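You operate a simulated robot arm through the tools that you are given. There is no shell and no other tool. Be economical: measure what you need, move in short steps, check, and stop when the job is done.

You are at the controls of a simulated robot arm. One attempt, no reset.

TASK
Take the cream tin and put it on top of the green meter spool. Fetch the teal meter spool and set it on the top of the long bench. Put the orange meter spool on the top of the upkeep counter. Take the black weight and leave it on top of the sail window. Fetch the black meter spool and set it on the top of the narrow bench. Fetch the white block and set it on the spot at the end of the scrub bench. Take the wax stick and put it on top of the white meter spool. Fetch the white slab and set it on the top of the drying bench. The order is free. Set down upright: teal meter spool, orange meter spool, black meter spool.

It is judged by the outcome, as a careful person would: the job done as asked, and still so three seconds after it is handed in. It fails if anything else is knocked over, pushed out of place, dropped, spilled or broken.

THE ROBOT
A 7-joint arm with a vacuum gripper on a trunk, on a base that drives. Base frame: it is fixed to the floor where the robot stands at the start and does not move with it; the origin is under the middle of the robot, x ahead of it, y to its left, z up. Readings come in m, degrees, newtons and seconds.
With the tool pointing down near the work surface it reaches from about 0.14 to 0.82 m from the robot's upright axis, wherever it stands. Its first joint turns from -166.0 to 166.0 degrees. Places, roughly: black meter spool [1.25, 0, 1]; black weight (8x8x3 cm) [1.5, 0.8, 0.9]; green meter spool [1.25, 0.25, 1]; orange meter spool [3.25, 1.25, 1]; sail window (15x10x4 cm) [1.2, -0.4, 0.9]; spot at the end of the scrub bench [0.3, 2.7, 0.8]; teal meter spool [3.25, 1.5, 1]; top of the drying bench [-3.4, 0.3, 0.6]; top of the long bench [-1.4, 0.8, 0.9]; top of the narrow bench [0.6, 3.3, 0.8]; top of the upkeep counter [0.2, 5, 0.9]; wax stick (4x4x9 cm) [-2, 5.3, 0.9]; white block (14x7x4 cm) [1.2, -0.7, 0.9]; white meter spool [0.5, 3.25, 1]; white slab (13x6x5 cm) [-1.7, -0.9, 0.9]. Payload 1.88 kg.
Tool frame: the origin (TCP) lies in the middle of the cups' lips, and z points out of the cups. The gripper has 1 cup of 0.032 m across, covering 0.032 by 0.032 m (tool x, y); the bellows give 0.014 m. With the vacuum on, a cup seals on a smooth face that it is pressed against (1 to 4 N); it does not hold porous or soft things. The pull reaches 41 N.
Orientation is that of the tool frame in the base frame, as [roll, pitch, yaw] about the fixed x, y, z axes, in that order (R = Rz(yaw) Ry(pitch) Rx(roll)). With the cups facing straight down, the tool's x points along the base's -x, its y along +y and its z along -z.

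THE INTERFACE
- The arm moves only by the tool apply_moves. Its argument "increments" is a list of rows, each an object (a shift or turn left out is 0, a gripper value left out holds the last) with "angular": the turn, a rotation vector about the base's x, y, z in degrees, a list of three; "delta_pos": the shift along the base's x, y, z in m, a list of three; "vac": the vacuum: 1 switches it on, -1 off. In form: [{"angular": [rx, ry, rz], "delta_pos": [x, y, z], "vac": vac}, ...]. A call has 1 to 20 rows; each row shifts and turns the commanded pose from where the row before left it. A row lasts 0.2 s, in which the tool goes at most 0.05 m and 8.6 degrees; a call with a longer step from one row to the next is refused whole, and so is a gripper value outside its range. A pose out of reach is approached as far as the arm can. The call stops where the force on the tool passes 40 N (or 10 N more than at its start, if that is more) or the arm is blocked; 0.2 s more then pass. The pull builds up within a second once a cup has sealed. Time passes only in rows, and 0.2 s behind the last, so rows that do not move give it time. It gives the time, the measured TCP pose, the force on the tool (base axes) and the pull of the vacuum at its end, in the units of the frame above (readings bear some noise), with the torque about the TCP (base axes, N m) and any sound that the robot's microphone picked up.
- Cameras (640 x 400 px; columns grow to the right, rows downward): "scene" is now at [0.0162, 0.1509, 1.5518]; the picture's right is [-0.10, -1.00, 0.00], its down [-0.54, 0.05, -0.84] and it looks along [0.83, -0.08, -0.55] (base axes); focal length 275 px, centre (320, 200). "wrist" rides on the gripper at [0.082, 0.014, -0.216] in the tool frame; the picture's right is [-0.17, 0.99, 0.00], its down [-0.91, -0.15, -0.37] and it looks along [-0.37, -0.06, 0.93] (tool axes); focal length 243 px, centre (320, 200). There is no depth. A picture from a camera that has moved, and an enlarged one, comes with that camera's place and axes in the base frame and with its lens. The place of the scene camera against the robot may be out by one fixed shift of up to 0.018 m in any direction.
- snapshot(camera): a new picture of that camera. It takes no simulated time.
- slide_trunk(by): slides the trunk up (or, below 0, down) by that many m; the arm and the scene camera ride with it, the base frame stays. It gives what a move gives, with no picture.
- drive_base(legs): drives the robot by 1 to 6 legs, each [ahead, left, turn to the left] in m, m and degrees, along the robot's own axes; the way and the turn of a leg run together, so that a leg with both is an arc; at most 1.5 m and 180 degrees a leg. The arm and the cameras ride along, it lands a little off, and it stops where it bumps. It gives what a move gives.
- turn_head(pan, tilt): turns the head with the scene camera to pan (to the left, within 155 degrees either way) and tilt (down, from -29 to 69), counted from straight ahead of the robot. It gives what a move gives.
- close_up(camera, box): a new picture of the part [left, top, right, bottom] of that camera's present view, enlarged. It takes no simulated time.
- finish_job(): hands the job in; it is judged then, once.

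Go step by step. Nothing tells you exact positions but the pictures and the camera data: compare them with the known pose of the tool, close in by small moves and look again before you grip or let go. The budget is 483 turns and 236 pictures, counting those below and the enlarged ones. Unless the task says otherwise, let go and move clear before handing in, and close with one line.

The tools are called after "Emit:" as a command line: name --argument value ..., lists and objects as JSON in quotes. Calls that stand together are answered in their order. apply_moves: Moves the arm, as the interface text tells. Its arguments: {"type":"object","properties":{"increments":{"type":"array"}},"required":["increments"]} The other tools are called the same way: slide_trunk (by) slides the trunk up or down; drive_base (legs) drives the base; turn_head (pan, tilt) turns the head that bears the scene camera; snapshot (camera) takes a picture; close_up (camera, box) takes an enlarged picture of a part of a camera's view; finish_job () hands the job in.

At the start:

```text
clock: 0.0
tcp_pos: [0.4712, -0.074, 1.2014]
ee_rot: [-180.0, 0.0, 180.0]
wrist_force: [-0.4, -0.9, -0.4]
ft_torque: [0.03, 0.0, 0.01]
pull: 0.1
trunk travel left (down, up): [-0.5, 0.09]
robot x, y, heading: [0.0023, 0.0016, -0.2]
head pan, tilt: [-5.7, 33.1]
```

scene: 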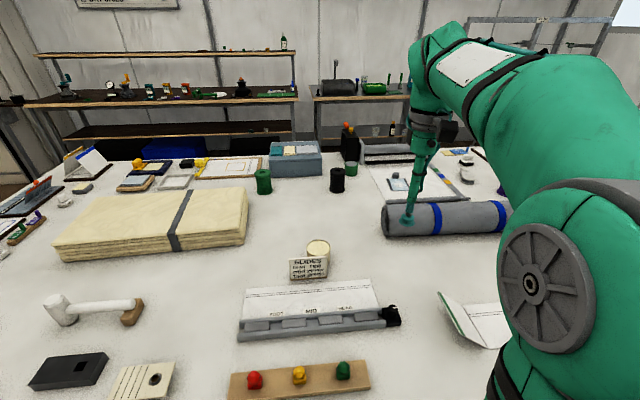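
wrist: 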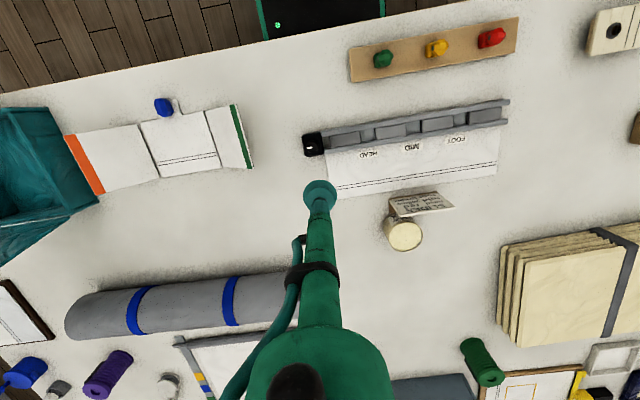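

I see the large table with spools, a bolster and a cream tin with a label at about (0.69, 0.09). I'll take enlarged views of the table first.

Emit:
close_up --camera "scene" --box '[220, 120, 380, 220]'

Emit:
close_up --camera "scene" --box '[240, 220, 400, 320]'

Emit:
turn_head --pan -40 --tilt 33

Emit:
snapshot --camera "scene"

Emit:
turn_head --pan 40 --tilt 25

Emit:
snapshot --camera "scene"

```text
4.00 times, centred on (300, 170) of scene
camera zoom: at [0.0162, 0.1509, 1.5518], right [-0.1, -1.0, 0.0], down [-0.54, 0.05, -0.84], along [0.83, -0.08, -0.55], focal length 1099 px, centre (400, 320)
```

zoom: 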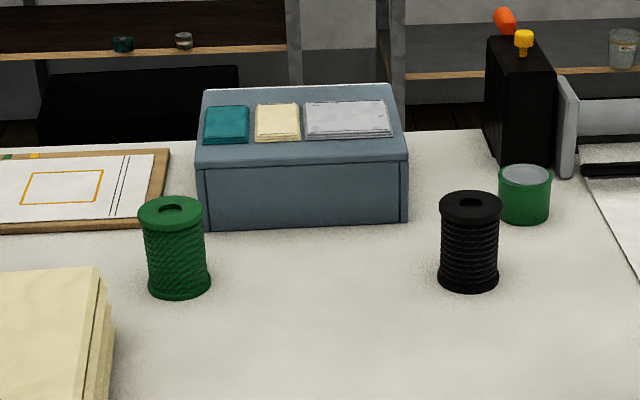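

```text
4.00 times, centred on (320, 270) of scene
camera zoom: at [0.0162, 0.1509, 1.5518], right [-0.1, -1.0, 0.0], down [-0.54, 0.05, -0.84], along [0.83, -0.08, -0.55], focal length 1099 px, centre (320, -80)
```

zoom: 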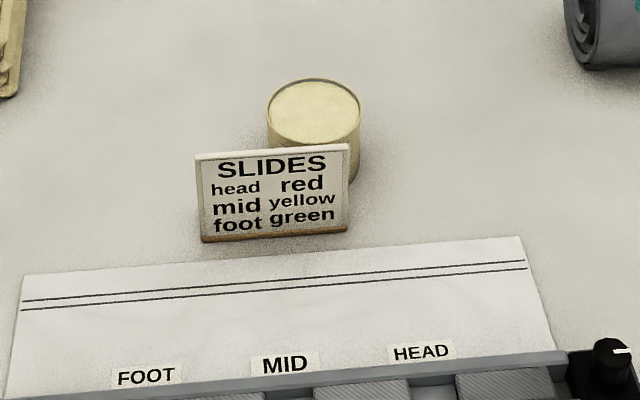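

```text
clock: 1.0
tcp_pos: [0.4725, -0.0745, 1.2024]
ee_rot: [180.0, 0.1, -179.9]
wrist_force: [-0.1, -0.5, -0.5]
ft_torque: [0.02, 0.01, 0.02]
pull: 0.1
trunk travel left (down, up): [-0.5, 0.09]
robot x, y, heading: [0.003, 0.0016, -0.1]
head pan, tilt: [-40.0, 33.0]
```

```text
231 pictures are left
camera scene: at [-0.0041, 0.1025, 1.552], right [-0.64, -0.77, 0.0], down [-0.42, 0.35, -0.84], along [0.64, -0.54, -0.54], focal length 275 px, centre (320, 200)
```

scene: 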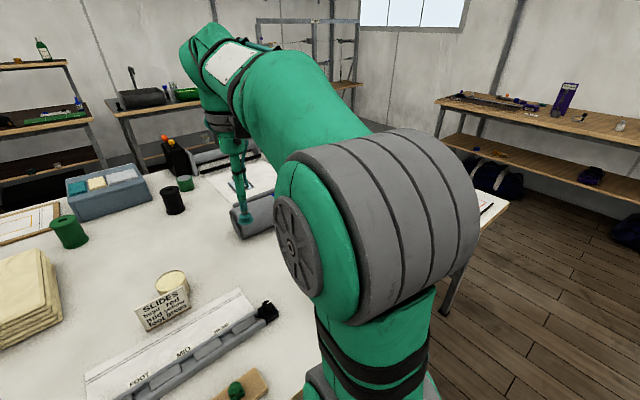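

```text
clock: 2.5
tcp_pos: [0.4719, -0.0749, 1.2013]
ee_rot: [-179.9, -0.1, -180.0]
wrist_force: [0.1, -0.7, 0.3]
ft_torque: [0.03, 0.01, -0.02]
pull: 0.0
trunk travel left (down, up): [-0.5, 0.09]
robot x, y, heading: [0.0005, 0.0006, 0.1]
head pan, tilt: [40.0, 25.0]
```

```text
230 pictures are left
camera scene: at [-0.0018, 0.2189, 1.5646], right [0.64, -0.77, 0.0], down [-0.32, -0.27, -0.91], along [0.69, 0.58, -0.42], focal length 275 px, centre (320, 200)
```

scene: 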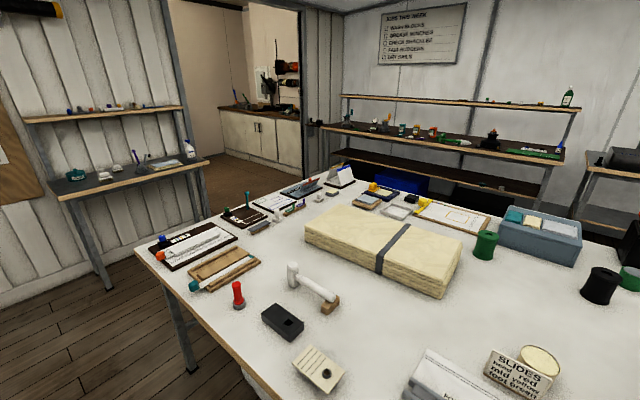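

The main table runs ahead of me; shelves stand along the walls. I'll look around the rest.

Emit:
turn_head --pan 90 --tilt 20

Emit:
snapshot --camera "scene"

Emit:
turn_head --pan 150 --tilt 20

Emit:
snapshot --camera "scene"

Emit:
turn_head --pan -150 --tilt 20

Emit:
snapshot --camera "scene"

Emit:
turn_head --pan -90 --tilt 20

Emit:
snapshot --camera "scene"

```text
clock: 3.7
tcp_pos: [0.473, -0.0738, 1.2018]
ee_rot: [180.0, 0.0, -180.0]
wrist_force: [-0.3, 0.0, 0.1]
ft_torque: [0.0, -0.02, -0.03]
pull: 0.1
trunk travel left (down, up): [-0.5, 0.09]
robot x, y, heading: [-0.0009, -0.0016, 0.2]
head pan, tilt: [90.0, 20.0]
```

```text
229 pictures are left
camera scene: at [-0.0723, 0.2529, 1.5727], right [1.0, 0.0, 0.0], down [0.0, -0.34, -0.94], along [0.0, 0.94, -0.34], focal length 275 px, centre (320, 200)
```

scene: 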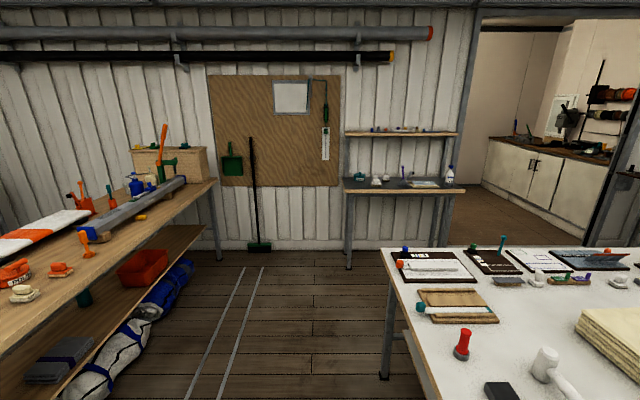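

```text
clock: 5.0
tcp_pos: [0.4731, -0.0743, 1.2019]
ee_rot: [-180.0, 0.0, -179.9]
wrist_force: [0.2, -0.3, -0.4]
ft_torque: [0.01, 0.02, -0.02]
pull: 0.0
trunk travel left (down, up): [-0.5, 0.09]
robot x, y, heading: [0.0025, -0.0, 0.1]
head pan, tilt: [150.0, 20.0]
```

```text
228 pictures are left
camera scene: at [-0.153, 0.2064, 1.5727], right [0.5, 0.87, 0.0], down [0.3, -0.17, -0.94], along [-0.81, 0.47, -0.34], focal length 275 px, centre (320, 200)
```

scene: 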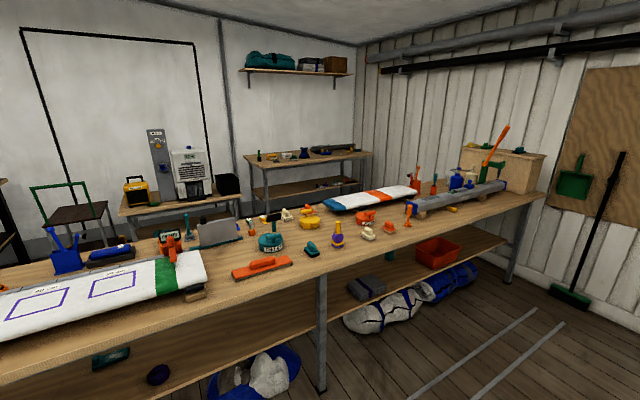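

```text
clock: 9.1
tcp_pos: [0.472, -0.0749, 1.2007]
ee_rot: [180.0, 0.1, -180.0]
wrist_force: [0.3, -0.4, 0.6]
ft_torque: [0.0, 0.06, -0.01]
pull: 0.0
trunk travel left (down, up): [-0.5, 0.09]
robot x, y, heading: [-0.0034, 0.0004, -0.1]
head pan, tilt: [-150.0, 20.0]
```

```text
227 pictures are left
camera scene: at [-0.153, 0.1132, 1.5727], right [-0.5, 0.87, 0.0], down [0.3, 0.17, -0.94], along [-0.81, -0.47, -0.34], focal length 275 px, centre (320, 200)
```

scene: 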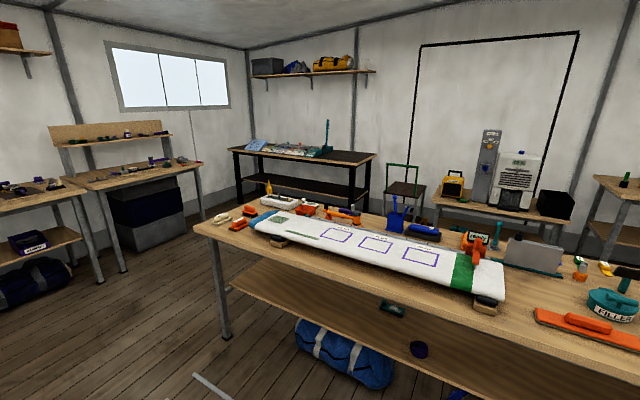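

```text
clock: 10.4
tcp_pos: [0.4716, -0.0747, 1.2023]
ee_rot: [-179.9, 0.0, 180.0]
wrist_force: [0.1, 0.2, -0.1]
ft_torque: [-0.03, -0.01, 0.01]
pull: 0.1
trunk travel left (down, up): [-0.5, 0.09]
robot x, y, heading: [0.0023, 0.0025, -0.2]
head pan, tilt: [-90.0, 20.0]
```

```text
226 pictures are left
camera scene: at [-0.0724, 0.0666, 1.5727], right [-1.0, 0.0, 0.0], down [0.0, 0.34, -0.94], along [0.0, -0.94, -0.34], focal length 275 px, centre (320, 200)
```

scene: 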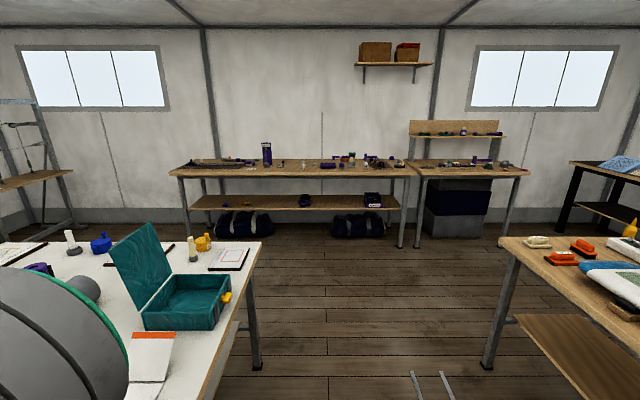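

I've got a rough map: main table x 0.3–1.7, long bench behind me, shelves on the far wall, second room beyond the left wall. First the cream tin, at about (0.70, 0.09); I move the tool above it.

Emit:
apply_moves --increments '[{"delta_pos": [0.028, 0.02, -0.019]}, {"delta_pos": [0.028, 0.02, -0.019]}, {"delta_pos": [0.028, 0.02, -0.019]}, {"delta_pos": [0.028, 0.02, -0.019]}, {"delta_pos": [0.028, 0.02, -0.019]}, {"delta_pos": [0.028, 0.02, -0.019]}, {"delta_pos": [0.028, 0.02, -0.019]}, {"delta_pos": [0.028, 0.02, -0.019]}]'

Emit:
snapshot --camera "wrist"

Emit:
turn_head --pan 10 --tilt 40

Emit:
snapshot --camera "scene"

```text
clock: 12.2
tcp_pos: [0.6982, 0.0868, 1.0499]
ee_rot: [180.0, 0.1, 180.0]
wrist_force: [0.1, -1.3, 0.9]
ft_torque: [0.06, -0.01, -0.01]
pull: 0.1
trunk travel left (down, up): [-0.5, 0.09]
robot x, y, heading: [0.0002, 0.0009, 0.0]
head pan, tilt: [-90.0, 20.0]
```

```text
225 pictures are left
camera wrist: at [0.6167, 0.0992, 1.2665], right [0.17, 0.99, 0.0], down [0.91, -0.15, 0.37], along [0.37, -0.06, -0.93], focal length 243 px, centre (320, 200)
```

wrist: 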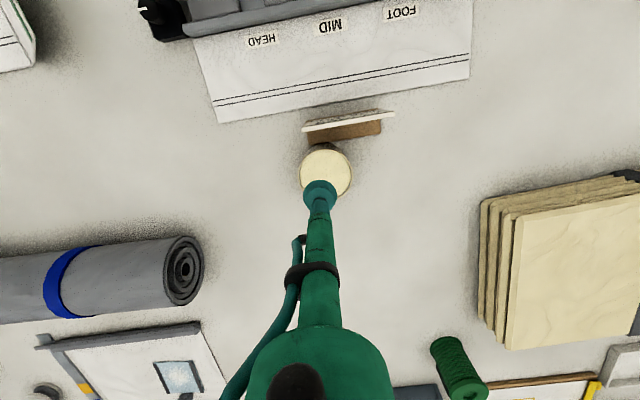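

```text
clock: 14.0
tcp_pos: [0.6973, 0.0859, 1.0499]
ee_rot: [-180.0, 0.0, 180.0]
wrist_force: [-0.7, 0.0, 0.5]
ft_torque: [-0.03, -0.01, -0.01]
pull: 0.1
trunk travel left (down, up): [-0.5, 0.09]
robot x, y, heading: [-0.0005, 0.0013, -0.2]
head pan, tilt: [10.0, 40.0]
```

```text
224 pictures are left
camera scene: at [0.0114, 0.1745, 1.5413], right [0.17, -0.98, 0.0], down [-0.63, -0.11, -0.77], along [0.75, 0.13, -0.64], focal length 275 px, centre (320, 200)
```

scene: 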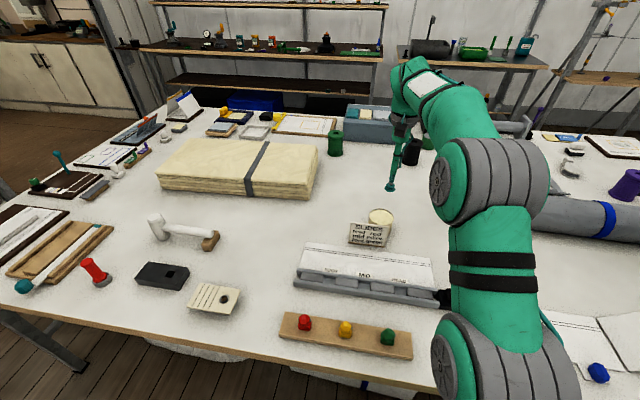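

The tin shows just past the cup, around (0.71, 0.093). I lower above it and look again.

Emit:
apply_moves --increments '[{"delta_pos": [0.012, 0.006, -0.03]}, {"delta_pos": [0, 0, -0.04]}, {"delta_pos": [0, 0, 0]}]'

Emit:
snapshot --camera "wrist"

Emit:
close_up --camera "scene" --box '[330, 160, 450, 260]'

```text
clock: 14.8
tcp_pos: [0.7092, 0.0916, 0.9783]
ee_rot: [-180.0, 0.0, -179.9]
wrist_force: [1.0, -0.5, 1.4]
ft_torque: [0.02, 0.0, -0.02]
pull: 0.1
trunk travel left (down, up): [-0.5, 0.09]
robot x, y, heading: [0.0031, -0.0014, 0.2]
head pan, tilt: [10.0, 40.0]
```

```text
223 pictures are left
camera wrist: at [0.6278, 0.1047, 1.1955], right [0.17, 0.99, 0.0], down [0.91, -0.15, 0.37], along [0.37, -0.06, -0.93], focal length 243 px, centre (320, 200)
```

wrist: 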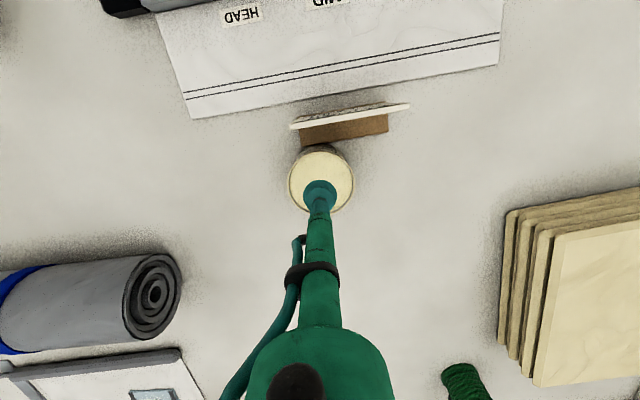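

```text
4.00 times, centred on (390, 210) of scene
camera zoom: at [0.0116, 0.1745, 1.5413], right [0.17, -0.98, 0.0], down [-0.63, -0.11, -0.77], along [0.75, 0.13, -0.64], focal length 1099 px, centre (40, 160)
```

zoom: 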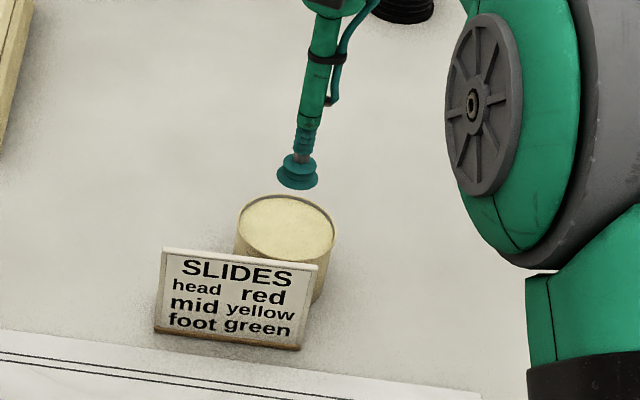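

The cup is nearly above the lid's centre. I shift +8 mm in x and descend with the vacuum on.

Emit:
apply_moves --increments '[{"delta_pos": [0.008, -0.001, -0.02], "vac": 1}, {"delta_pos": [0, 0, -0.01]}, {"delta_pos": [0, 0, -0.006]}]'

Emit:
close_up --camera "scene" --box '[330, 160, 450, 260]'

Emit:
close_up --camera "wrist" --box '[260, 140, 380, 240]'

```text
clock: 15.6
tcp_pos: [0.7167, 0.0906, 0.9432]
ee_rot: [-180.0, 0.0, 179.9]
wrist_force: [0.3, -0.5, 0.1]
ft_torque: [0.03, 0.04, 0.0]
pull: 0.0
trunk travel left (down, up): [-0.5, 0.09]
robot x, y, heading: [0.0013, 0.0016, -0.3]
head pan, tilt: [10.0, 40.0]
```

```text
4.00 times, centred on (390, 210) of scene
camera zoom: at [0.0113, 0.1745, 1.5413], right [0.17, -0.98, 0.0], down [-0.63, -0.11, -0.77], along [0.75, 0.13, -0.64], focal length 1099 px, centre (40, 160)
```

zoom: 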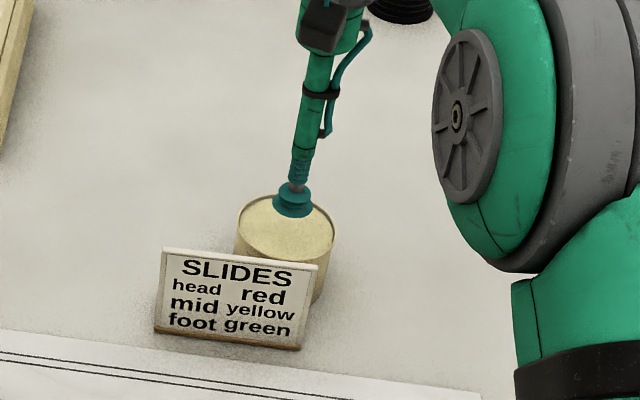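

```text
4.00 times, centred on (320, 190) of wrist
camera zoom: at [0.6349, 0.1032, 1.1593], right [0.17, 0.99, 0.0], down [0.91, -0.15, 0.37], along [0.37, -0.06, -0.93], focal length 970 px, centre (320, 240)
```

zoom: 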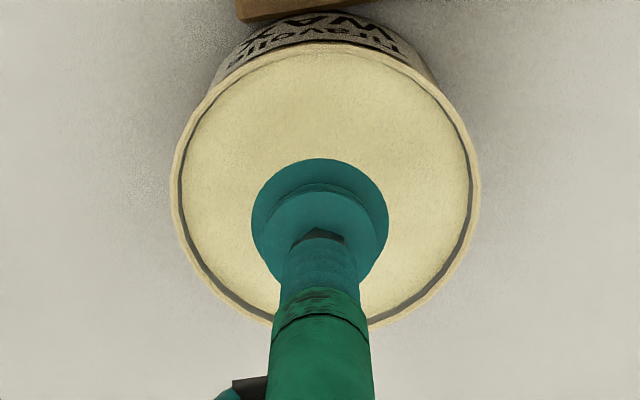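

The cup is right over the lid, within a few millimetres. I press down in small steps.

Emit:
apply_moves --increments '[{"delta_pos": [-0.003, 0.001, -0.006]}, {"delta_pos": [0, 0, -0.004]}, {"delta_pos": [0, 0, -0.003]}]'

```text
clock: 16.4
tcp_pos: [0.712, 0.0925, 0.9301]
ee_rot: [-180.0, 0.0, 179.9]
wrist_force: [-0.4, 0.4, 0.1]
ft_torque: [-0.03, 0.0, -0.02]
pull: 0.0
trunk travel left (down, up): [-0.5, 0.09]
robot x, y, heading: [0.0005, -0.0024, 0.1]
head pan, tilt: [10.0, 40.0]
```

Emit:
apply_moves --increments '[{"delta_pos": [0, 0, -0.004]}, {"delta_pos": [0, 0, -0.003]}, {"delta_pos": [0, 0, -0.003]}]'

```text
clock: 17.2
tcp_pos: [0.7131, 0.0911, 0.9207]
ee_rot: [180.0, 0.0, 179.9]
wrist_force: [0.0, -0.1, -0.3]
ft_torque: [0.0, 0.02, 0.05]
pull: 0.0
trunk travel left (down, up): [-0.5, 0.09]
robot x, y, heading: [0.0026, -0.0016, -0.1]
head pan, tilt: [10.0, 40.0]
```

Not touching yet at z 0.921. I continue down slowly.

Emit:
apply_moves --increments '[{"delta_pos": [0, 0, -0.003]}, {"delta_pos": [0, 0, -0.003]}, {"delta_pos": [0, 0, -0.002]}]'

```text
clock: 18.0
tcp_pos: [0.7134, 0.0923, 0.9156]
ee_rot: [-180.0, 0.1, 180.0]
wrist_force: [-4.0, -0.5, 10.6]
ft_torque: [-0.02, -0.04, -0.06]
pull: 41.1
trunk travel left (down, up): [-0.5, 0.09]
robot x, y, heading: [-0.0023, -0.0024, -0.2]
head pan, tilt: [10.0, 40.0]
```

Sealed (pull 41 N). I lift the tin straight up.

Emit:
apply_moves --increments '[{"delta_pos": [0, 0, 0.01]}, {"delta_pos": [0, 0, 0.02]}, {"delta_pos": [0, 0, 0.04]}, {"delta_pos": [0, 0, 0.04]}, {"delta_pos": [0, 0, 0.04]}, {"delta_pos": [0, 0, 0.04]}, {"delta_pos": [0, 0, 0.04]}]'

Emit:
snapshot --camera "scene"

```text
clock: 19.6
tcp_pos: [0.714, 0.0929, 1.1437]
ee_rot: [-179.9, -0.1, 180.0]
wrist_force: [0.3, 0.5, -2.3]
ft_torque: [-0.02, 0.01, 0.01]
pull: 40.7
trunk travel left (down, up): [-0.5, 0.09]
robot x, y, heading: [0.0001, 0.001, -0.1]
head pan, tilt: [10.0, 40.0]
```

```text
219 pictures are left
camera scene: at [0.0115, 0.1746, 1.5413], right [0.17, -0.98, 0.0], down [-0.63, -0.11, -0.77], along [0.75, 0.13, -0.64], focal length 275 px, centre (320, 200)
```

scene: 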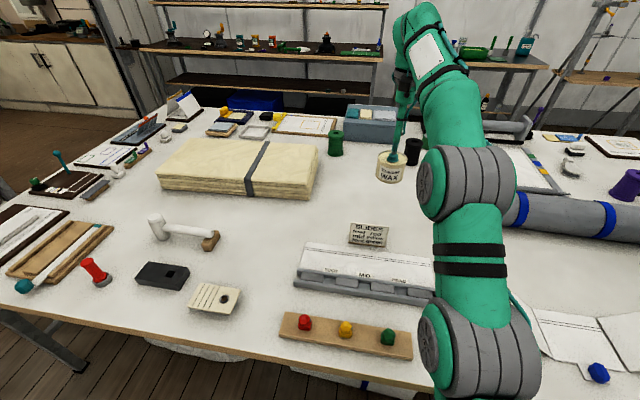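

The tin is held (about 2.3 N). I retract it close to the robot, then drive around the left end of the table to the far side.

Emit:
apply_moves --increments '[{"delta_pos": [-0.04, -0.01, 0.015]}, {"delta_pos": [-0.04, -0.01, 0.015]}, {"delta_pos": [-0.04, -0.01, 0.015]}, {"delta_pos": [-0.04, -0.01, 0.015]}, {"delta_pos": [-0.04, -0.01, 0.01]}, {"delta_pos": [-0.04, -0.01, 0.01]}, {"delta_pos": [-0.04, -0.01, 0.01]}]'

Emit:
drive_base --legs '[[0, 1.05, 0], [0, 0.95, 0]]'

Emit:
turn_head --pan 0 --tilt 25

Emit:
snapshot --camera "scene"

```text
clock: 21.2
tcp_pos: [0.4319, 0.0227, 1.2307]
ee_rot: [179.9, -0.1, 180.0]
wrist_force: [0.5, 0.2, -2.5]
ft_torque: [-0.01, 0.05, 0.01]
pull: 41.0
trunk travel left (down, up): [-0.5, 0.09]
robot x, y, heading: [-0.0033, 0.0005, -0.3]
head pan, tilt: [10.0, 40.0]
```

```text
clock: 31.2
tcp_pos: [0.4219, 2.0445, 1.2309]
ee_rot: [-180.0, 0.0, -179.1]
wrist_force: [-0.4, 0.4, -1.6]
ft_torque: [0.03, 0.01, 0.0]
pull: 41.0
trunk travel left (down, up): [-0.5, 0.09]
robot x, y, heading: [-0.0109, 2.0161, 1.0]
head pan, tilt: [10.0, 40.0]
```

```text
clock: 32.0
tcp_pos: [0.422, 2.0438, 1.2305]
ee_rot: [180.0, 0.0, -179.0]
wrist_force: [0.3, -1.1, -1.9]
ft_torque: [-0.02, -0.02, -0.01]
pull: 40.4
trunk travel left (down, up): [-0.5, 0.09]
robot x, y, heading: [-0.01, 2.0132, 0.9]
head pan, tilt: [0.0, 25.0]
```

```text
218 pictures are left
camera scene: at [0.0068, 2.1745, 1.5646], right [0.02, -1.0, 0.0], down [-0.42, -0.01, -0.91], along [0.91, 0.02, -0.42], focal length 275 px, centre (320, 200)
```

scene: 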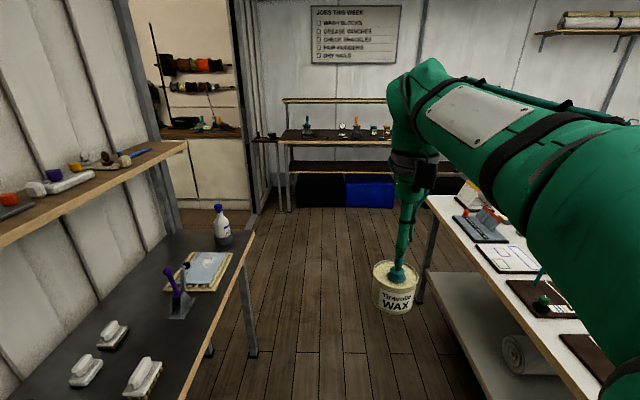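

The aisle ahead is clear between the scrub bench and the table. I drive through to x≈2.15 and turn to face the table from the far side.

Emit:
drive_base --legs '[[1.1, 0, -1], [1.1, 0, 0]]'

Emit:
turn_head --pan -70 --tilt 30

Emit:
snapshot --camera "scene"

Emit:
turn_head --pan 70 --tilt 20

Emit:
snapshot --camera "scene"

```text
clock: 42.8
tcp_pos: [2.6211, 2.0484, 1.2312]
ee_rot: [179.9, 0.0, 179.4]
wrist_force: [-0.3, 0.1, -3.1]
ft_torque: [-0.04, 0.05, 0.03]
pull: 41.1
trunk travel left (down, up): [-0.5, 0.09]
robot x, y, heading: [2.1889, 2.0296, -0.6]
head pan, tilt: [0.0, 25.0]
```

```text
clock: 44.2
tcp_pos: [2.6207, 2.0473, 1.2314]
ee_rot: [-180.0, 0.0, 179.4]
wrist_force: [0.3, -0.1, -2.4]
ft_torque: [-0.03, 0.01, 0.0]
pull: 40.6
trunk travel left (down, up): [-0.5, 0.09]
robot x, y, heading: [2.1859, 2.0289, -0.4]
head pan, tilt: [-70.0, 30.0]
```

```text
217 pictures are left
camera scene: at [2.1471, 2.1051, 1.5567], right [-0.94, -0.33, 0.0], down [-0.17, 0.47, -0.87], along [0.29, -0.82, -0.5], focal length 275 px, centre (320, 200)
```

scene: 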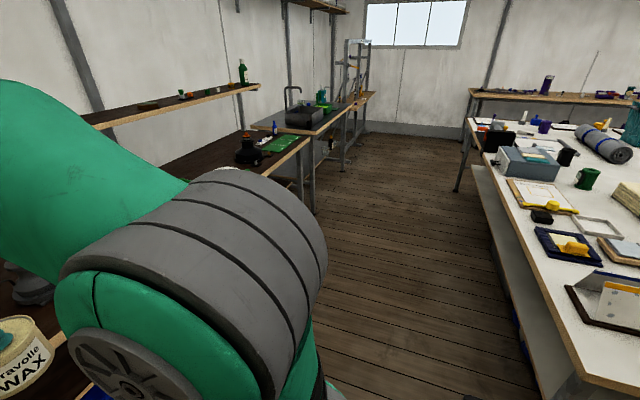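

```text
clock: 46.5
tcp_pos: [2.6217, 2.0479, 1.2308]
ee_rot: [-179.9, 0.0, 179.4]
wrist_force: [0.1, -0.2, -1.5]
ft_torque: [0.01, 0.0, -0.04]
pull: 40.2
trunk travel left (down, up): [-0.5, 0.09]
robot x, y, heading: [2.1879, 2.0314, -0.6]
head pan, tilt: [70.0, 20.0]
```

```text
216 pictures are left
camera scene: at [2.1499, 2.2776, 1.5727], right [0.94, -0.35, 0.0], down [-0.12, -0.32, -0.94], along [0.33, 0.88, -0.34], focal length 275 px, centre (320, 200)
```

scene: 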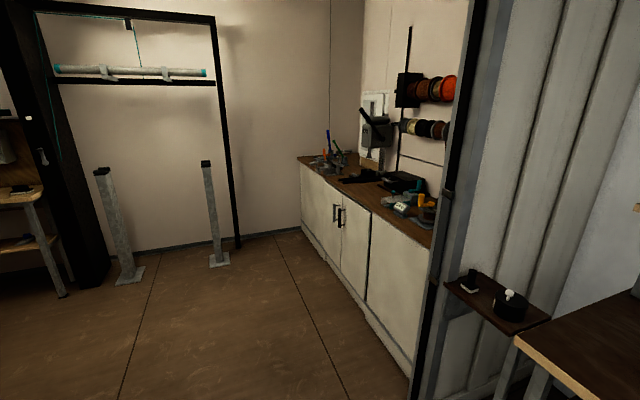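

The far-side aisle is clear. I turn around here and slide along the table to y≈0.25.

Emit:
drive_base --legs '[[0, 0, 90], [0, 0, 90.5], [0, 0.9, 0], [0, 0.88, 0]]'

Emit:
turn_head --pan 0 --tilt 40

Emit:
snapshot --camera "scene"

Emit:
snapshot --camera "wrist"

```text
clock: 63.2
tcp_pos: [1.7847, 0.2064, 1.2309]
ee_rot: [180.0, 0.0, 1.6]
wrist_force: [0.2, -0.4, -1.7]
ft_torque: [-0.01, -0.02, 0.01]
pull: 40.5
trunk travel left (down, up): [-0.5, 0.09]
robot x, y, heading: [2.2131, 0.2416, -178.3]
head pan, tilt: [70.0, 20.0]
```

```text
clock: 64.6
tcp_pos: [1.7854, 0.2063, 1.231]
ee_rot: [-180.0, 0.0, 1.6]
wrist_force: [0.1, -0.2, -2.6]
ft_torque: [0.0, -0.02, 0.02]
pull: 40.6
trunk travel left (down, up): [-0.5, 0.09]
robot x, y, heading: [2.2165, 0.2409, -178.4]
head pan, tilt: [0.0, 40.0]
```

```text
215 pictures are left
camera scene: at [2.1842, 0.0727, 1.5414], right [-0.03, 1.0, 0.0], down [0.64, 0.02, -0.77], along [-0.77, -0.02, -0.64], focal length 275 px, centre (320, 200)
```

scene: 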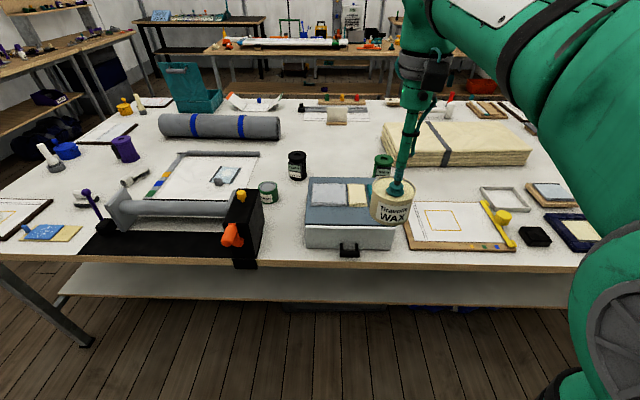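

```text
214 pictures are left
camera wrist: at [1.8684, 0.1941, 1.4477], right [-0.14, -0.99, 0.0], down [-0.92, 0.13, 0.37], along [-0.37, 0.05, -0.93], focal length 243 px, centre (320, 200)
```

wrist: 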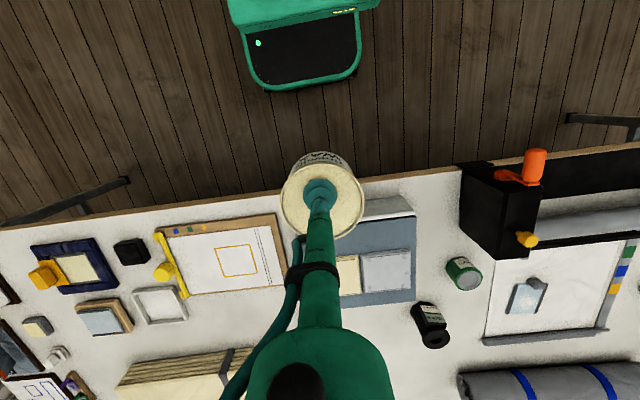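

The base front reaches about 0.27 m ahead of its axis and the table edge is at x≈1.67. I close in by 0.2 m.

Emit:
drive_base --legs '[[0.2, 0, 0]]'

Emit:
snapshot --camera "wrist"

Emit:
snapshot --camera "scene"

```text
clock: 66.2
tcp_pos: [1.5887, 0.2014, 1.2307]
ee_rot: [-180.0, -0.2, 1.6]
wrist_force: [0.4, 0.1, -2.5]
ft_torque: [0.01, -0.01, 0.02]
pull: 40.6
trunk travel left (down, up): [-0.5, 0.09]
robot x, y, heading: [2.0225, 0.2389, -178.5]
head pan, tilt: [0.0, 40.0]
```

```text
213 pictures are left
camera wrist: at [1.6726, 0.1886, 1.4475], right [-0.14, -0.99, 0.0], down [-0.92, 0.13, 0.37], along [-0.37, 0.05, -0.93], focal length 243 px, centre (320, 200)
```

wrist: 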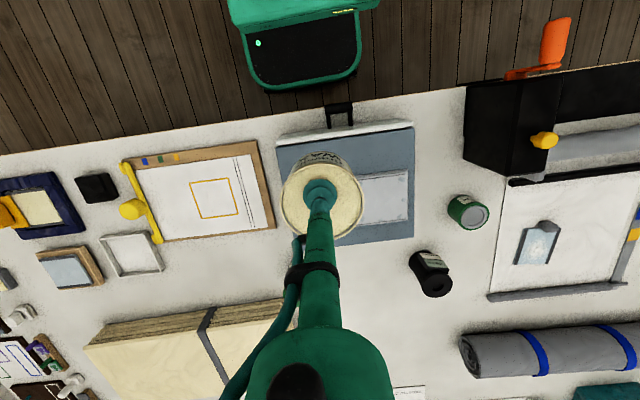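

```text
212 pictures are left
camera scene: at [1.9885, 0.0673, 1.5413], right [-0.03, 1.0, 0.0], down [0.64, 0.02, -0.77], along [-0.77, -0.02, -0.64], focal length 275 px, centre (320, 200)
```

scene: 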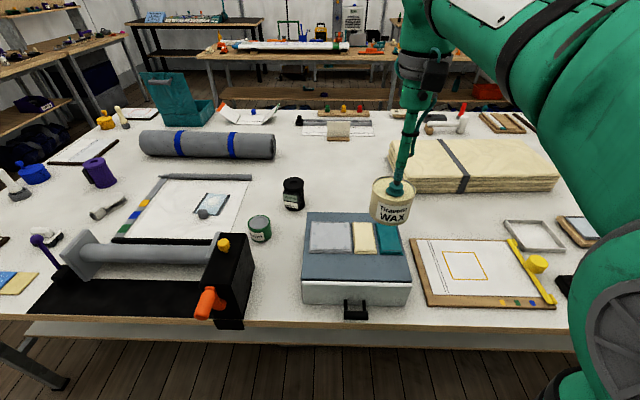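

The green spool is hidden behind the arm in both views. I move the tool sideways so the wrist camera can see the green spool, then measure.

Emit:
apply_moves --increments '[{"delta_pos": [-0.04, -0.02, 0]}, {"delta_pos": [-0.04, -0.03, 0]}, {"delta_pos": [-0.04, -0.03, 0]}, {"delta_pos": [-0.04, -0.02, 0]}, {"delta_pos": [0, 0, 0]}]'

Emit:
snapshot --camera "wrist"

Emit:
snapshot --camera "scene"

```text
clock: 67.4
tcp_pos: [1.4292, 0.1013, 1.2282]
ee_rot: [-179.9, -0.1, 1.6]
wrist_force: [0.3, -0.3, -2.9]
ft_torque: [0.04, -0.06, 0.03]
pull: 40.6
trunk travel left (down, up): [-0.5, 0.09]
robot x, y, heading: [2.0239, 0.2356, -178.5]
head pan, tilt: [0.0, 40.0]
```

```text
211 pictures are left
camera wrist: at [1.5129, 0.0894, 1.4458], right [-0.14, -0.99, 0.0], down [-0.92, 0.13, 0.37], along [-0.37, 0.05, -0.93], focal length 243 px, centre (320, 200)
```

wrist: 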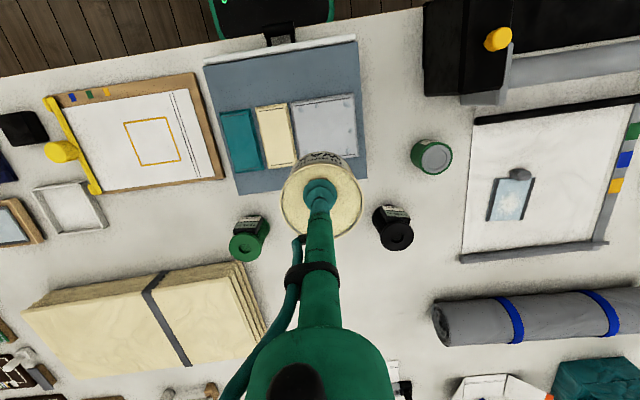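

```text
210 pictures are left
camera scene: at [1.9885, 0.0672, 1.5413], right [-0.03, 1.0, 0.0], down [0.64, 0.02, -0.77], along [-0.77, -0.02, -0.64], focal length 275 px, centre (320, 200)
```

scene: 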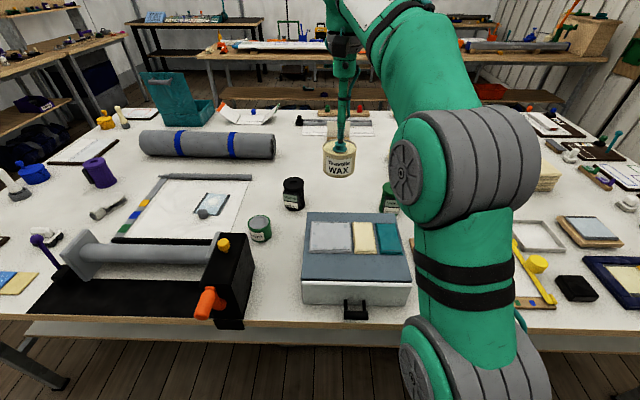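

Now both spools are visible beside the arm. I enlarge them.

Emit:
close_up --camera "wrist" --box '[200, 190, 280, 270]'

Emit:
close_up --camera "wrist" --box '[360, 190, 440, 270]'

Emit:
close_up --camera "scene" --box '[230, 160, 410, 250]'

```text
5.00 times, centred on (240, 230) of wrist
camera zoom: at [1.5129, 0.0894, 1.4458], right [-0.14, -0.99, 0.0], down [-0.92, 0.13, 0.37], along [-0.37, 0.05, -0.93], focal length 1213 px, centre (720, 50)
```

zoom: 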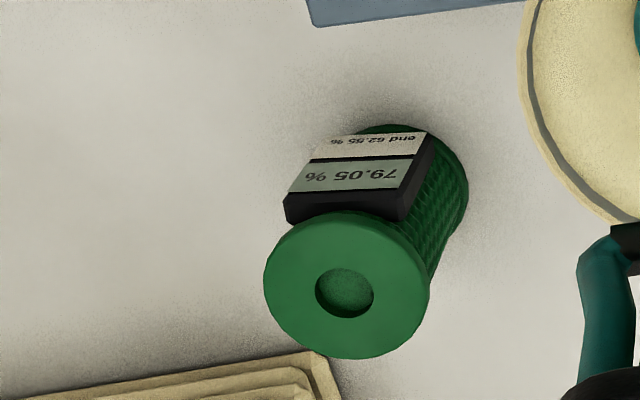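

```text
5.00 times, centred on (400, 230) of wrist
camera zoom: at [1.5129, 0.0894, 1.4458], right [-0.14, -0.99, 0.0], down [-0.92, 0.13, 0.37], along [-0.37, 0.05, -0.93], focal length 1213 px, centre (-80, 50)
```

zoom: 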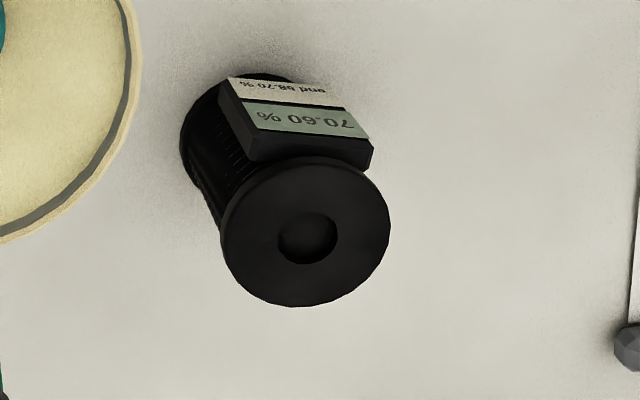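

```text
3.56 times, centred on (320, 205) of scene
camera zoom: at [1.9885, 0.0672, 1.5413], right [-0.03, 1.0, 0.0], down [0.64, 0.02, -0.77], along [-0.77, -0.02, -0.64], focal length 977 px, centre (320, 182)
```

zoom: 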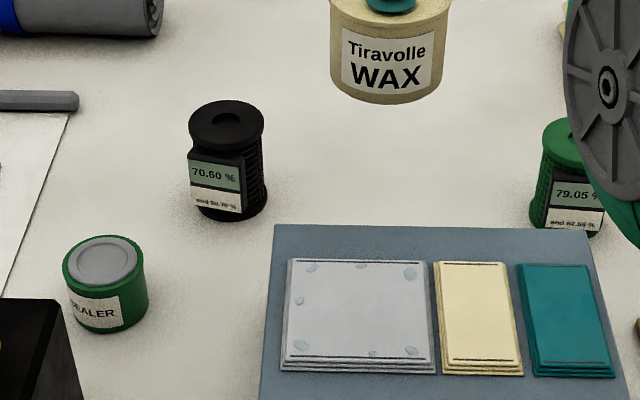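

The spools are small (≈7 cm across, top near z≈0.945) with a meter display on the side; green is at about (1.216, 0.312). I move closer for a second view to triangulate.

Emit:
apply_moves --increments '[{"delta_pos": [-0.035, 0.02, -0.02]}, {"delta_pos": [-0.035, 0.02, -0.02]}, {"delta_pos": [-0.03, 0.02, -0.02]}, {"delta_pos": [-0.03, 0.02, -0.02]}, {"delta_pos": [0, 0, 0]}]'

Emit:
snapshot --camera "wrist"

```text
clock: 68.6
tcp_pos: [1.2992, 0.1814, 1.1471]
ee_rot: [-180.0, -0.1, 1.6]
wrist_force: [-0.3, 1.0, -4.3]
ft_torque: [0.0, -0.06, -0.01]
pull: 41.0
trunk travel left (down, up): [-0.5, 0.09]
robot x, y, heading: [2.0214, 0.2334, -178.5]
head pan, tilt: [0.0, 40.0]
```

```text
206 pictures are left
camera wrist: at [1.3817, 0.1687, 1.3642], right [-0.14, -0.99, 0.0], down [-0.92, 0.13, 0.37], along [-0.37, 0.05, -0.93], focal length 243 px, centre (320, 200)
```

wrist: 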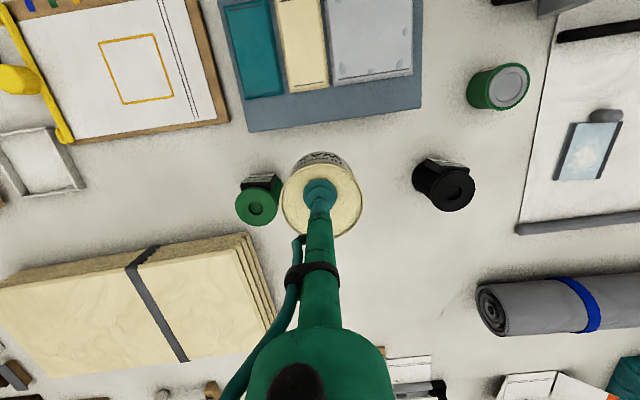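

Two views agree: green spool centre at (1.217, 0.311), top ≈0.945. I move the tin above it and descend.

Emit:
apply_moves --increments '[{"delta_pos": [-0.021, 0.032, 0]}, {"delta_pos": [-0.021, 0.032, 0]}, {"delta_pos": [-0.02, 0.033, 0]}, {"delta_pos": [-0.02, 0.032, 0]}, {"delta_pos": [0, 0, -0.04]}, {"delta_pos": [0, 0, -0.04]}, {"delta_pos": [0, 0, -0.02]}, {"delta_pos": [0, 0, 0]}]'

Emit:
snapshot --camera "wrist"

Emit:
snapshot --camera "scene"

```text
clock: 70.4
tcp_pos: [1.2695, 0.2893, 1.0189]
ee_rot: [-180.0, 0.5, 1.5]
wrist_force: [2.1, -2.6, 26.2]
ft_torque: [0.19, 0.28, 0.03]
pull: 41.1
out of reach, approached as far as the arm can: row 1, 2, 3, 4
trunk travel left (down, up): [-0.5, 0.09]
robot x, y, heading: [2.0214, 0.2364, -178.3]
head pan, tilt: [0.0, 40.0]
```

```text
205 pictures are left
camera wrist: at [1.3544, 0.277, 1.2348], right [-0.14, -0.99, 0.0], down [-0.91, 0.13, 0.38], along [-0.38, 0.05, -0.92], focal length 243 px, centre (320, 200)
```

wrist: 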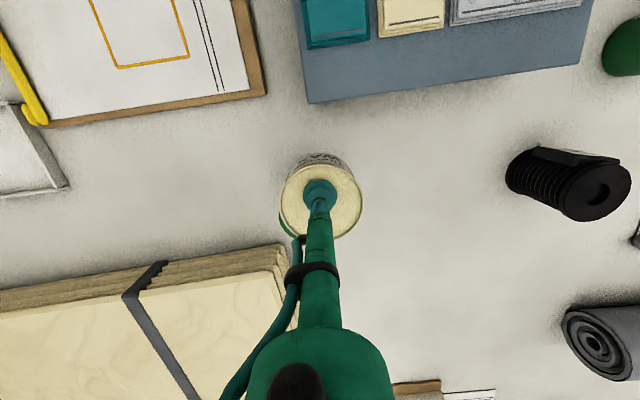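

```text
204 pictures are left
camera scene: at [1.9914, 0.0668, 1.5418], right [-0.03, 1.0, 0.0], down [0.64, 0.02, -0.77], along [-0.77, -0.02, -0.64], focal length 275 px, centre (320, 200)
```

scene: 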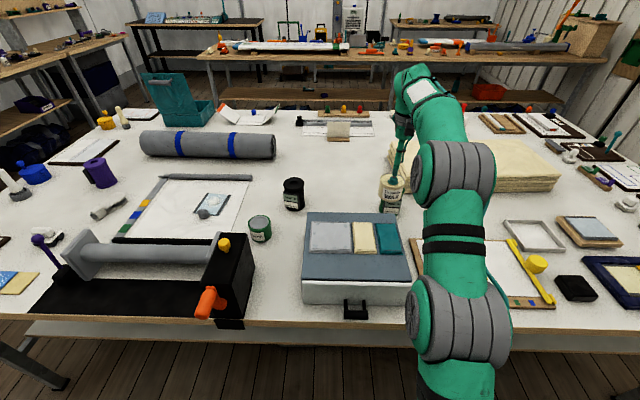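

The target was beyond reach while high, so the tin touched the spool off-centre. I back up and away first.

Emit:
apply_moves --increments '[{"delta_pos": [0, 0, 0.03]}, {"delta_pos": [0.02, 0, 0.04]}, {"delta_pos": [0.04, 0, 0.02]}, {"delta_pos": [0.04, 0, 0.0]}]'

Emit:
snapshot --camera "wrist"

Emit:
snapshot --camera "scene"

```text
clock: 71.4
tcp_pos: [1.3679, 0.2906, 1.1034]
ee_rot: [179.9, -0.1, 1.6]
wrist_force: [-0.2, -1.1, -2.1]
ft_torque: [0.02, -0.03, 0.01]
pull: 40.6
trunk travel left (down, up): [-0.5, 0.09]
robot x, y, heading: [2.0199, 0.2369, -178.3]
head pan, tilt: [0.0, 40.0]
```

```text
203 pictures are left
camera wrist: at [1.4519, 0.2789, 1.3211], right [-0.14, -0.99, 0.0], down [-0.92, 0.13, 0.37], along [-0.37, 0.05, -0.93], focal length 243 px, centre (320, 200)
```

wrist: 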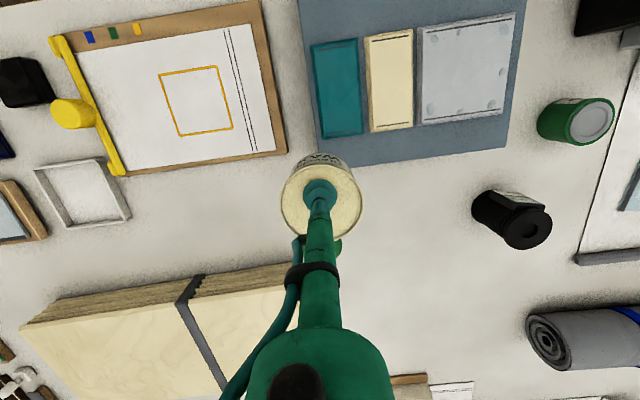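

```text
202 pictures are left
camera scene: at [1.9891, 0.0673, 1.5413], right [-0.03, 1.0, 0.0], down [0.64, 0.02, -0.77], along [-0.77, -0.02, -0.64], focal length 275 px, centre (320, 200)
```

scene: 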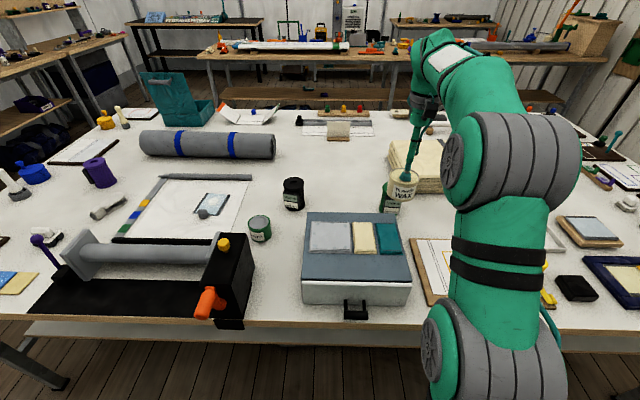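

The spool still stands. There is about 8–9 cm between base and table edge, so I drive 0.06 m closer and use the wrist view to recheck.

Emit:
drive_base --legs '[[0.06, 0, 0]]'

Emit:
apply_moves --increments '[{"delta_pos": [0.0, -0.03, 0]}, {"delta_pos": [0, -0.04, 0]}, {"delta_pos": [0, -0.04, 0]}, {"delta_pos": [0, 0, 0]}]'

Emit:
snapshot --camera "wrist"

```text
clock: 72.3
tcp_pos: [1.3073, 0.2897, 1.1026]
ee_rot: [-179.9, -0.1, 1.6]
wrist_force: [1.4, 0.9, -2.4]
ft_torque: [0.0, -0.04, 0.02]
pull: 41.3
trunk travel left (down, up): [-0.5, 0.09]
robot x, y, heading: [1.9611, 0.2373, -178.2]
head pan, tilt: [0.0, 40.0]
```

```text
clock: 73.3
tcp_pos: [1.3069, 0.1803, 1.1037]
ee_rot: [180.0, -0.1, 1.6]
wrist_force: [0.8, -0.6, -3.4]
ft_torque: [0.0, -0.01, 0.02]
pull: 40.7
trunk travel left (down, up): [-0.5, 0.09]
robot x, y, heading: [1.96, 0.2323, -178.5]
head pan, tilt: [0.0, 40.0]
```

```text
201 pictures are left
camera wrist: at [1.3901, 0.167, 1.3199], right [-0.14, -0.99, 0.0], down [-0.92, 0.13, 0.37], along [-0.37, 0.05, -0.93], focal length 243 px, centre (320, 200)
```

wrist: 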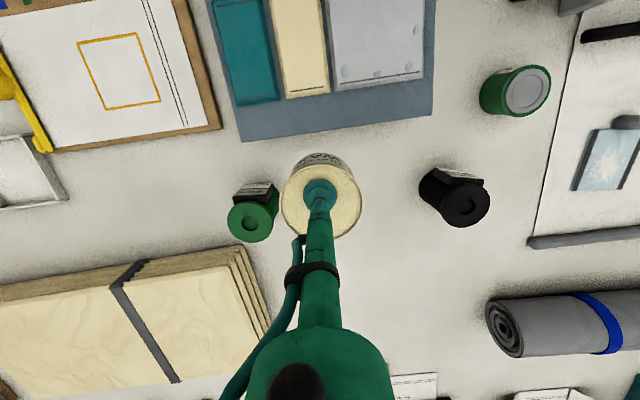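

Spool still at (1.219, 0.310). I move the tin over it at this height and check that it gets there.

Emit:
apply_moves --increments '[{"delta_pos": [-0.022, 0.032, -0.01]}, {"delta_pos": [-0.022, 0.033, 0]}, {"delta_pos": [-0.022, 0.033, 0]}, {"delta_pos": [-0.022, 0.032, 0]}, {"delta_pos": [0, 0, 0]}]'

```text
clock: 74.5
tcp_pos: [1.2213, 0.3115, 1.0933]
ee_rot: [-179.9, -0.2, 1.7]
wrist_force: [0.3, 0.3, -2.1]
ft_torque: [-0.03, -0.04, -0.01]
pull: 40.3
trunk travel left (down, up): [-0.5, 0.09]
robot x, y, heading: [1.9618, 0.2341, -178.7]
head pan, tilt: [0.0, 40.0]
```

Reached. I descend to just above contact.

Emit:
apply_moves --increments '[{"delta_pos": [0, 0, -0.03]}, {"delta_pos": [0, 0, -0.025]}, {"delta_pos": [0, 0, -0.008]}, {"delta_pos": [0, 0, 0]}]'

Emit:
close_up --camera "scene" --box '[340, 150, 440, 230]'

Emit:
snapshot --camera "wrist"

```text
clock: 75.5
tcp_pos: [1.2204, 0.3098, 1.0305]
ee_rot: [-180.0, 0.0, 1.6]
wrist_force: [0.4, -0.6, -1.7]
ft_torque: [0.04, -0.03, 0.01]
pull: 40.8
trunk travel left (down, up): [-0.5, 0.09]
robot x, y, heading: [1.9605, 0.234, -178.6]
head pan, tilt: [0.0, 40.0]
```

```text
5.00 times, centred on (390, 190) of scene
camera zoom: at [1.9283, 0.0657, 1.5413], right [-0.03, 1.0, 0.0], down [0.64, 0.02, -0.77], along [-0.77, -0.02, -0.64], focal length 1374 px, centre (-30, 250)
```

zoom: 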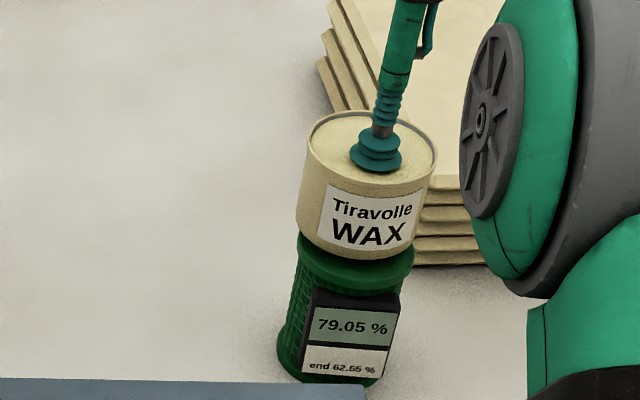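

```text
199 pictures are left
camera wrist: at [1.3029, 0.2975, 1.2471], right [-0.14, -0.99, 0.0], down [-0.92, 0.13, 0.37], along [-0.37, 0.05, -0.93], focal length 243 px, centre (320, 200)
```

wrist: 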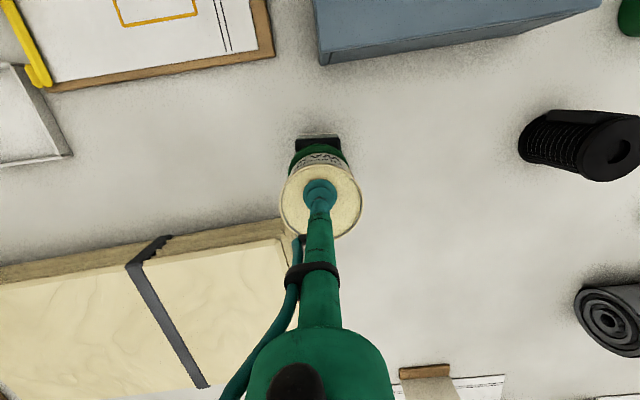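

Tin sits squarely over the spool. Gentle descent to contact.

Emit:
apply_moves --increments '[{"delta_pos": [0, 0, -0.005]}, {"delta_pos": [0, 0, -0.004]}, {"delta_pos": [0, 0, -0.002]}, {"delta_pos": [0, 0, 0]}]'

```text
clock: 76.5
tcp_pos: [1.2194, 0.3098, 1.0208]
ee_rot: [-179.9, 0.1, 1.5]
wrist_force: [-0.7, 0.3, 5.2]
ft_torque: [-0.03, -0.06, 0.01]
pull: 40.7
trunk travel left (down, up): [-0.5, 0.09]
robot x, y, heading: [1.9584, 0.2361, -178.5]
head pan, tilt: [0.0, 40.0]
```

Contact (about 7 N total support). Release and rise.

Emit:
apply_moves --increments '[{"vac": -1}, {}, {}, {"delta_pos": [0, 0, 0.003]}, {}, {"delta_pos": [0, 0, 0.01]}, {"delta_pos": [0, 0, 0.03]}, {"delta_pos": [0.02, 0, 0.04]}, {"delta_pos": [0.04, 0, 0.02]}, {"delta_pos": [0.04, 0, 0.0]}]'

Emit:
snapshot --camera "scene"

```text
clock: 78.8
tcp_pos: [1.321, 0.3105, 1.1208]
ee_rot: [180.0, 0.0, 1.6]
wrist_force: [0.7, 0.4, 0.4]
ft_torque: [0.02, 0.0, 0.0]
pull: 0.0
trunk travel left (down, up): [-0.5, 0.09]
robot x, y, heading: [1.9593, 0.2368, -178.2]
head pan, tilt: [0.0, 40.0]
```

```text
198 pictures are left
camera scene: at [1.9289, 0.0656, 1.5413], right [-0.03, 1.0, 0.0], down [0.64, 0.02, -0.77], along [-0.77, -0.02, -0.64], focal length 275 px, centre (320, 200)
```

scene: 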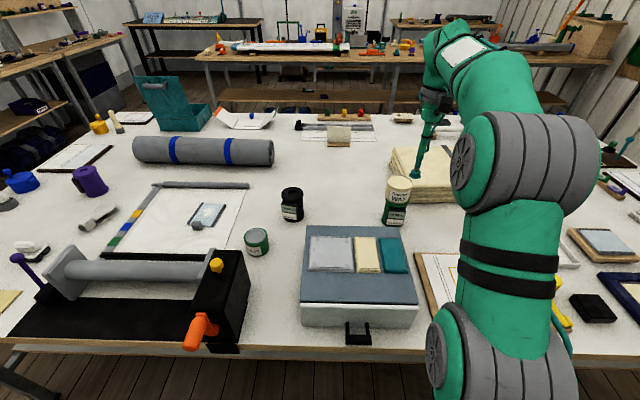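

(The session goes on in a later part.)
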